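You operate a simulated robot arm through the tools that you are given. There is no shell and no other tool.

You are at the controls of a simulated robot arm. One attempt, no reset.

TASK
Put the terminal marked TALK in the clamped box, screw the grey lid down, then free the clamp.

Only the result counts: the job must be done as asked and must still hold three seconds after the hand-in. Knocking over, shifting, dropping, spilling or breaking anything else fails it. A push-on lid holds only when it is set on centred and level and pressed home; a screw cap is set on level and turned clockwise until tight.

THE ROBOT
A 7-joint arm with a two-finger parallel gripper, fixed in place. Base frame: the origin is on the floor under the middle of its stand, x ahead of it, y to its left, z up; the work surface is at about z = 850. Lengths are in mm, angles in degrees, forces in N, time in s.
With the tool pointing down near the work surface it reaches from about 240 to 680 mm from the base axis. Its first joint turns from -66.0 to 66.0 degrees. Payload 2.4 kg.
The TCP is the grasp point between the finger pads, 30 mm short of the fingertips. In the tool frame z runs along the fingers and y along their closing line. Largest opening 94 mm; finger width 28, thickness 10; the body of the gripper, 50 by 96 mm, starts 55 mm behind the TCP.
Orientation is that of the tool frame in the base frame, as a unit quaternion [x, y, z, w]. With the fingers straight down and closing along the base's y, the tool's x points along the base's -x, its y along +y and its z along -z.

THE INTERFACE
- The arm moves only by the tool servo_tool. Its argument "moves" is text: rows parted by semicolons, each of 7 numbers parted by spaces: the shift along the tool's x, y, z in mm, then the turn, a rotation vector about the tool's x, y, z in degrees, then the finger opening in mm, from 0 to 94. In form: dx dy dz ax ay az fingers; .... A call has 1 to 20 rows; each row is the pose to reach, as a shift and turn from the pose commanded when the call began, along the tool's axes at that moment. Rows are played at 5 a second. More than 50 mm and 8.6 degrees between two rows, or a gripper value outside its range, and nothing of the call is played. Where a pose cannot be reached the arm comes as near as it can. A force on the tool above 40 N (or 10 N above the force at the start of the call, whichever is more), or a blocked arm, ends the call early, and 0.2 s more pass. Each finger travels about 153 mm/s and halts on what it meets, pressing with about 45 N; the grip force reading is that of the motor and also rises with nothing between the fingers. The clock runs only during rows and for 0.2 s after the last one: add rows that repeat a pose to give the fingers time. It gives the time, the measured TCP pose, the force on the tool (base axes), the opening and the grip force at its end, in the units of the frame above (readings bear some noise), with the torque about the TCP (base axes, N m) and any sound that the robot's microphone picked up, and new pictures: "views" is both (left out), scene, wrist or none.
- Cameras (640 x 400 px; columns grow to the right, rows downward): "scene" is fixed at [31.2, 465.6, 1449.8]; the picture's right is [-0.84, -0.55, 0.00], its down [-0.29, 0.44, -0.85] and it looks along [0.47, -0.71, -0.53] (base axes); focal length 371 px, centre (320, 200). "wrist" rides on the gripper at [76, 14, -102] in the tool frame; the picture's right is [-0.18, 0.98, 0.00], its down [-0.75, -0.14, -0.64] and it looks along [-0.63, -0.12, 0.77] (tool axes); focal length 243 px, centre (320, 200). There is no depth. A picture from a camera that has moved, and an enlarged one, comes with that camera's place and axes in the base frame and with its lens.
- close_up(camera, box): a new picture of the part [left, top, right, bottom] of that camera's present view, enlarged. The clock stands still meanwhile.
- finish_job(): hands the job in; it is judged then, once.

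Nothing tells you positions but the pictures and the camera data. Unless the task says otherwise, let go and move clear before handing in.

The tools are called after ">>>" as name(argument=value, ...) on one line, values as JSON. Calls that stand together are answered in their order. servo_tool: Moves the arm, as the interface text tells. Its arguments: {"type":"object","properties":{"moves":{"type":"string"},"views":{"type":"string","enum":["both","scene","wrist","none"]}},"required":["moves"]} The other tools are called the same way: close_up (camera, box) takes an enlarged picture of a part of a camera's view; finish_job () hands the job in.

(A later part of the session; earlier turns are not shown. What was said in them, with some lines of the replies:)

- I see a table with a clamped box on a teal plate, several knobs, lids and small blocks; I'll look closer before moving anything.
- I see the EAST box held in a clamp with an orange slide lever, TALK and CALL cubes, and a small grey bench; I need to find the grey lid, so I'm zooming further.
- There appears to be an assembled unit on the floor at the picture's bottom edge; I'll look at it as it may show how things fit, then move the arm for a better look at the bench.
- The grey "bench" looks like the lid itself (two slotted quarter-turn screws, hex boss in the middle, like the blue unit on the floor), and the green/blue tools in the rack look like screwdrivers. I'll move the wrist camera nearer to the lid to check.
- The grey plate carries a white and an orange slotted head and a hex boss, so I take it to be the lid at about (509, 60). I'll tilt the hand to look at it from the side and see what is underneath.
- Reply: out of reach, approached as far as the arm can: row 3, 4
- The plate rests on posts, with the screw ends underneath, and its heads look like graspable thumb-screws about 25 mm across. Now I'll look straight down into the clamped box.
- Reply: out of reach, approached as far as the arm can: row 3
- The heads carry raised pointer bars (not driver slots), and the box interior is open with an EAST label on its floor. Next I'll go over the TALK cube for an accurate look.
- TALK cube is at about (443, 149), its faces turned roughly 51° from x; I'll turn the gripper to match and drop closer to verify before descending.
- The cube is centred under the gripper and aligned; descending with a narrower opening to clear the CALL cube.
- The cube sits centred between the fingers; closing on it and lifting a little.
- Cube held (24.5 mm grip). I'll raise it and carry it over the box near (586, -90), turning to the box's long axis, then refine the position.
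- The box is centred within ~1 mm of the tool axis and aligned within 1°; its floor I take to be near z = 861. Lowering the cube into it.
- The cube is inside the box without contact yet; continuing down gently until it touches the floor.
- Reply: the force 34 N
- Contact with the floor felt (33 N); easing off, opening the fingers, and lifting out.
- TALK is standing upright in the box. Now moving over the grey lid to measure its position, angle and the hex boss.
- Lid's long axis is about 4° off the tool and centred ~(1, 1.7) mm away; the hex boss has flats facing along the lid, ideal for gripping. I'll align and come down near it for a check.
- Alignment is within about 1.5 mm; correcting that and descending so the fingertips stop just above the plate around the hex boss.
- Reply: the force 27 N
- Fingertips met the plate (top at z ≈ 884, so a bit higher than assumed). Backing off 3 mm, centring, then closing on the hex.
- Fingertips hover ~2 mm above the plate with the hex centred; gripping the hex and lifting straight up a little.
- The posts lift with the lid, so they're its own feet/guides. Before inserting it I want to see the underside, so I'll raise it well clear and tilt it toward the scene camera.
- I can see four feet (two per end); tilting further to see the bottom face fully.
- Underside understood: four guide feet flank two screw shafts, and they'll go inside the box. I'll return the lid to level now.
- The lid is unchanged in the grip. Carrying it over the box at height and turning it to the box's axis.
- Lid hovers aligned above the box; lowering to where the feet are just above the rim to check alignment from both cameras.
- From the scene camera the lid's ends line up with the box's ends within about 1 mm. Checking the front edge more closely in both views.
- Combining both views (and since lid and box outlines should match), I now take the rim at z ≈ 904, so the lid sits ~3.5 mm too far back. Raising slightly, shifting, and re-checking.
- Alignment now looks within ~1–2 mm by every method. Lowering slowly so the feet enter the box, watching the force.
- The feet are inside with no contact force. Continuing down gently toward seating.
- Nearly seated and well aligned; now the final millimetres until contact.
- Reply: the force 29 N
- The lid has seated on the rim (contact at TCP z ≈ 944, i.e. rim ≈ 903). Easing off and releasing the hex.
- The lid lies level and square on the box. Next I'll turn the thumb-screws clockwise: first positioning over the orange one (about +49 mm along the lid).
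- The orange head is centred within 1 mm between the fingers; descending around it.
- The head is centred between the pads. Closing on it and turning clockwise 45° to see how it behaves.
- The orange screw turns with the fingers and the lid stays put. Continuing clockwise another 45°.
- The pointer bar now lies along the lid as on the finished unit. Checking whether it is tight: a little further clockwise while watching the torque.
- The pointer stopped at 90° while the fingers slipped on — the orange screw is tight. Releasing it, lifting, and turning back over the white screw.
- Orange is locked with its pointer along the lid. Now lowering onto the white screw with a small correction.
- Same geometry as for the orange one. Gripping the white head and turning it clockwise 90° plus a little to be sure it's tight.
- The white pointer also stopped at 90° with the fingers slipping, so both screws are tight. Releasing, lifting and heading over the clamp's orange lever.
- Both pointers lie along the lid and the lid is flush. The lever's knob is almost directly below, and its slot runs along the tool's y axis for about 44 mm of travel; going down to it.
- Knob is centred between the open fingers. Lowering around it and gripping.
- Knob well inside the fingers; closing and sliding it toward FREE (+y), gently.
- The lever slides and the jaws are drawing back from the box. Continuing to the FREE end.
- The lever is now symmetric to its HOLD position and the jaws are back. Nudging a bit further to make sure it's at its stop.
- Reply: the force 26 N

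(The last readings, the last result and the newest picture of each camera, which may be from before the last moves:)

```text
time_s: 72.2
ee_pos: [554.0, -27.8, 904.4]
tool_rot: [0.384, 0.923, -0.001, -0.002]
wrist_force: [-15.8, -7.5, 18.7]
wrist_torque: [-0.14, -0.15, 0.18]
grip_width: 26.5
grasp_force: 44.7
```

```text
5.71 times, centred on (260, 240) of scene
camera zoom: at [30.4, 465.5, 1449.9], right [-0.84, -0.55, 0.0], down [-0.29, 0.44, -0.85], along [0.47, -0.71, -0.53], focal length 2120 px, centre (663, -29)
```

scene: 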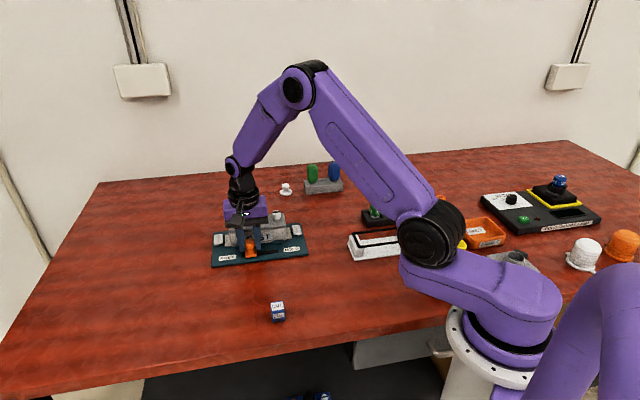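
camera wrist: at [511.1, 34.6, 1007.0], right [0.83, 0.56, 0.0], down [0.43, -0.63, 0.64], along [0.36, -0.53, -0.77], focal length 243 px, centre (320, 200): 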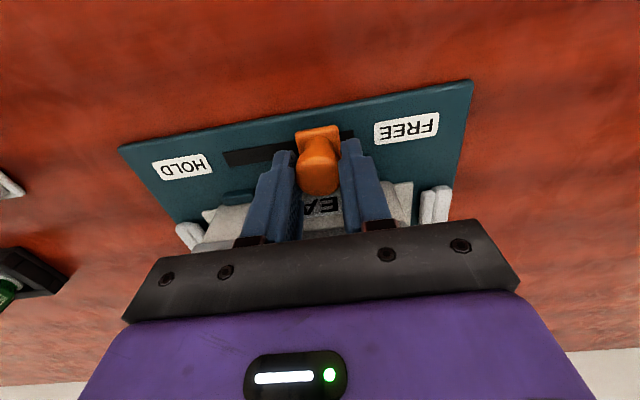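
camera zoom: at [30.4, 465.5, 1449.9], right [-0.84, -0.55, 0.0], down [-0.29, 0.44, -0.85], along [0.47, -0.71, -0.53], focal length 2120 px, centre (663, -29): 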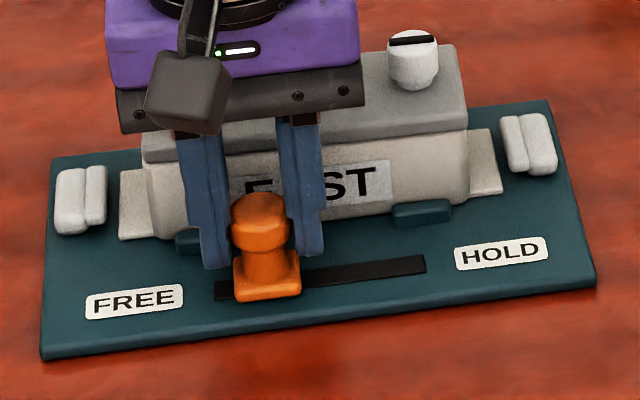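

It's at its stop (resistance felt). Relaxing the push, opening, and lifting clear.

>>> servo_tool(moves="0 -1 0 0 0 0 15; 0 -2 0 0 0 0 15; 0 -2 0 0 0 0 35; 0 -2 0 0 0 0 50; 0 -2 0 0 0 0 50; 0 -2 -15 0 0 0 50; 0 -2 -40 0 0 0 50; 0 -2 -75 0 0 0 50; 0 -2 -110 0 0 0 50; 20 -2 -140 0 0 0 50; 50 -2 -160 0 0 0 50; 50 -2 -160 0 0 0 50", views="both")

>>> close_up(camera="scene", box=[205, 195, 315, 275])

>>> close_up(camera="wrist", box=[180, 40, 460, 230])

```text
time_s: 74.8
ee_pos: [519.2, 7.5, 1064.5]
tool_rot: [0.383, 0.924, 0.0, 0.0]
wrist_force: [-0.3, 0.2, -0.7]
wrist_torque: [0.0, 0.0, 0.02]
grip_width: 50.1
grasp_force: 0.0
camera wrist: at [475.8, 71.4, 1167.7], right [0.83, 0.56, 0.0], down [0.43, -0.63, 0.64], along [0.36, -0.53, -0.77], focal length 243 px, centre (320, 200)
```

scene: 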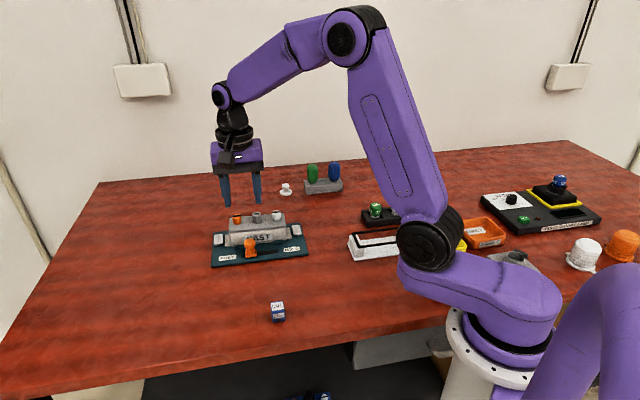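
wrist: 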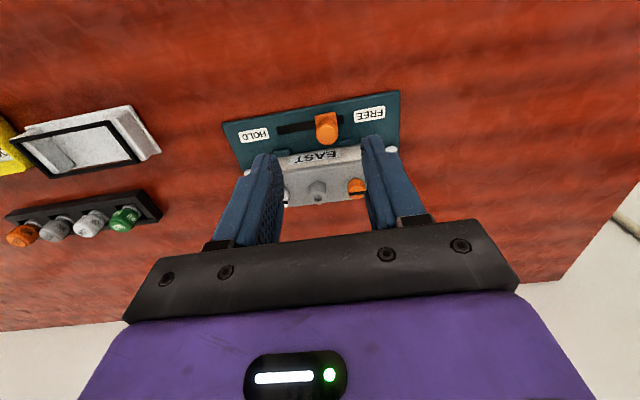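

```text
5.00 times, centred on (260, 235) of scene
camera zoom: at [31.2, 465.6, 1449.8], right [-0.84, -0.55, 0.0], down [-0.29, 0.44, -0.85], along [0.47, -0.71, -0.53], focal length 1855 px, centre (620, 25)
```

zoom: 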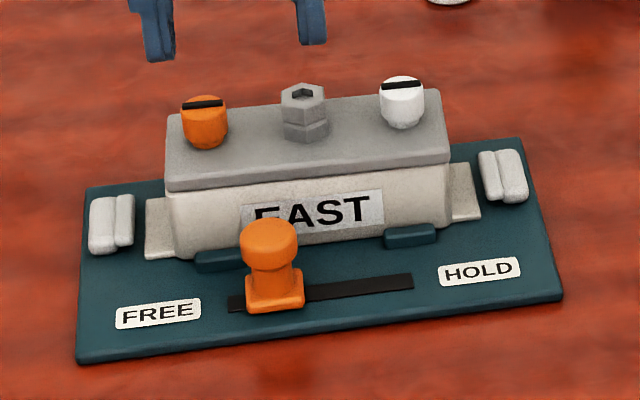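

```text
2.11 times, centred on (320, 135) of wrist
camera zoom: at [475.8, 71.4, 1167.7], right [0.83, 0.56, 0.0], down [0.43, -0.63, 0.64], along [0.36, -0.53, -0.77], focal length 511 px, centre (320, 337)
```

zoom: 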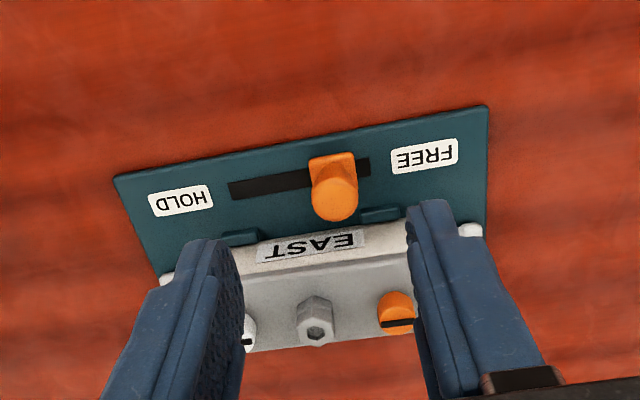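

Both screws' pointers lie along the lid, the lid is flush on the box with TALK inside, the lever stands at FREE with the jaws open, and the arm is clear. Handing in.

>>> finish_job()

```text
The job is handed in.
```

The job is done and handed in. I don't have the judge's result yet.

- **Terminal:** TALK stands upright on the floor of the clamped EAST box.
- **Lid:** the grey lid sits flush and square on the rim. I turned both its screws, orange and white, clockwise. Each stopped at a quarter turn and the fingers slipped when I turned further, so I took them as tight. Their pointer bars now lie along the lid, as they do on the finished unit on the floor.
- **Clamp:** I slid the lever from HOLD to the stop at FREE, and both jaws moved back from the box.

The gripper let go and is clear of the box. I saw nothing else knocked or shifted.
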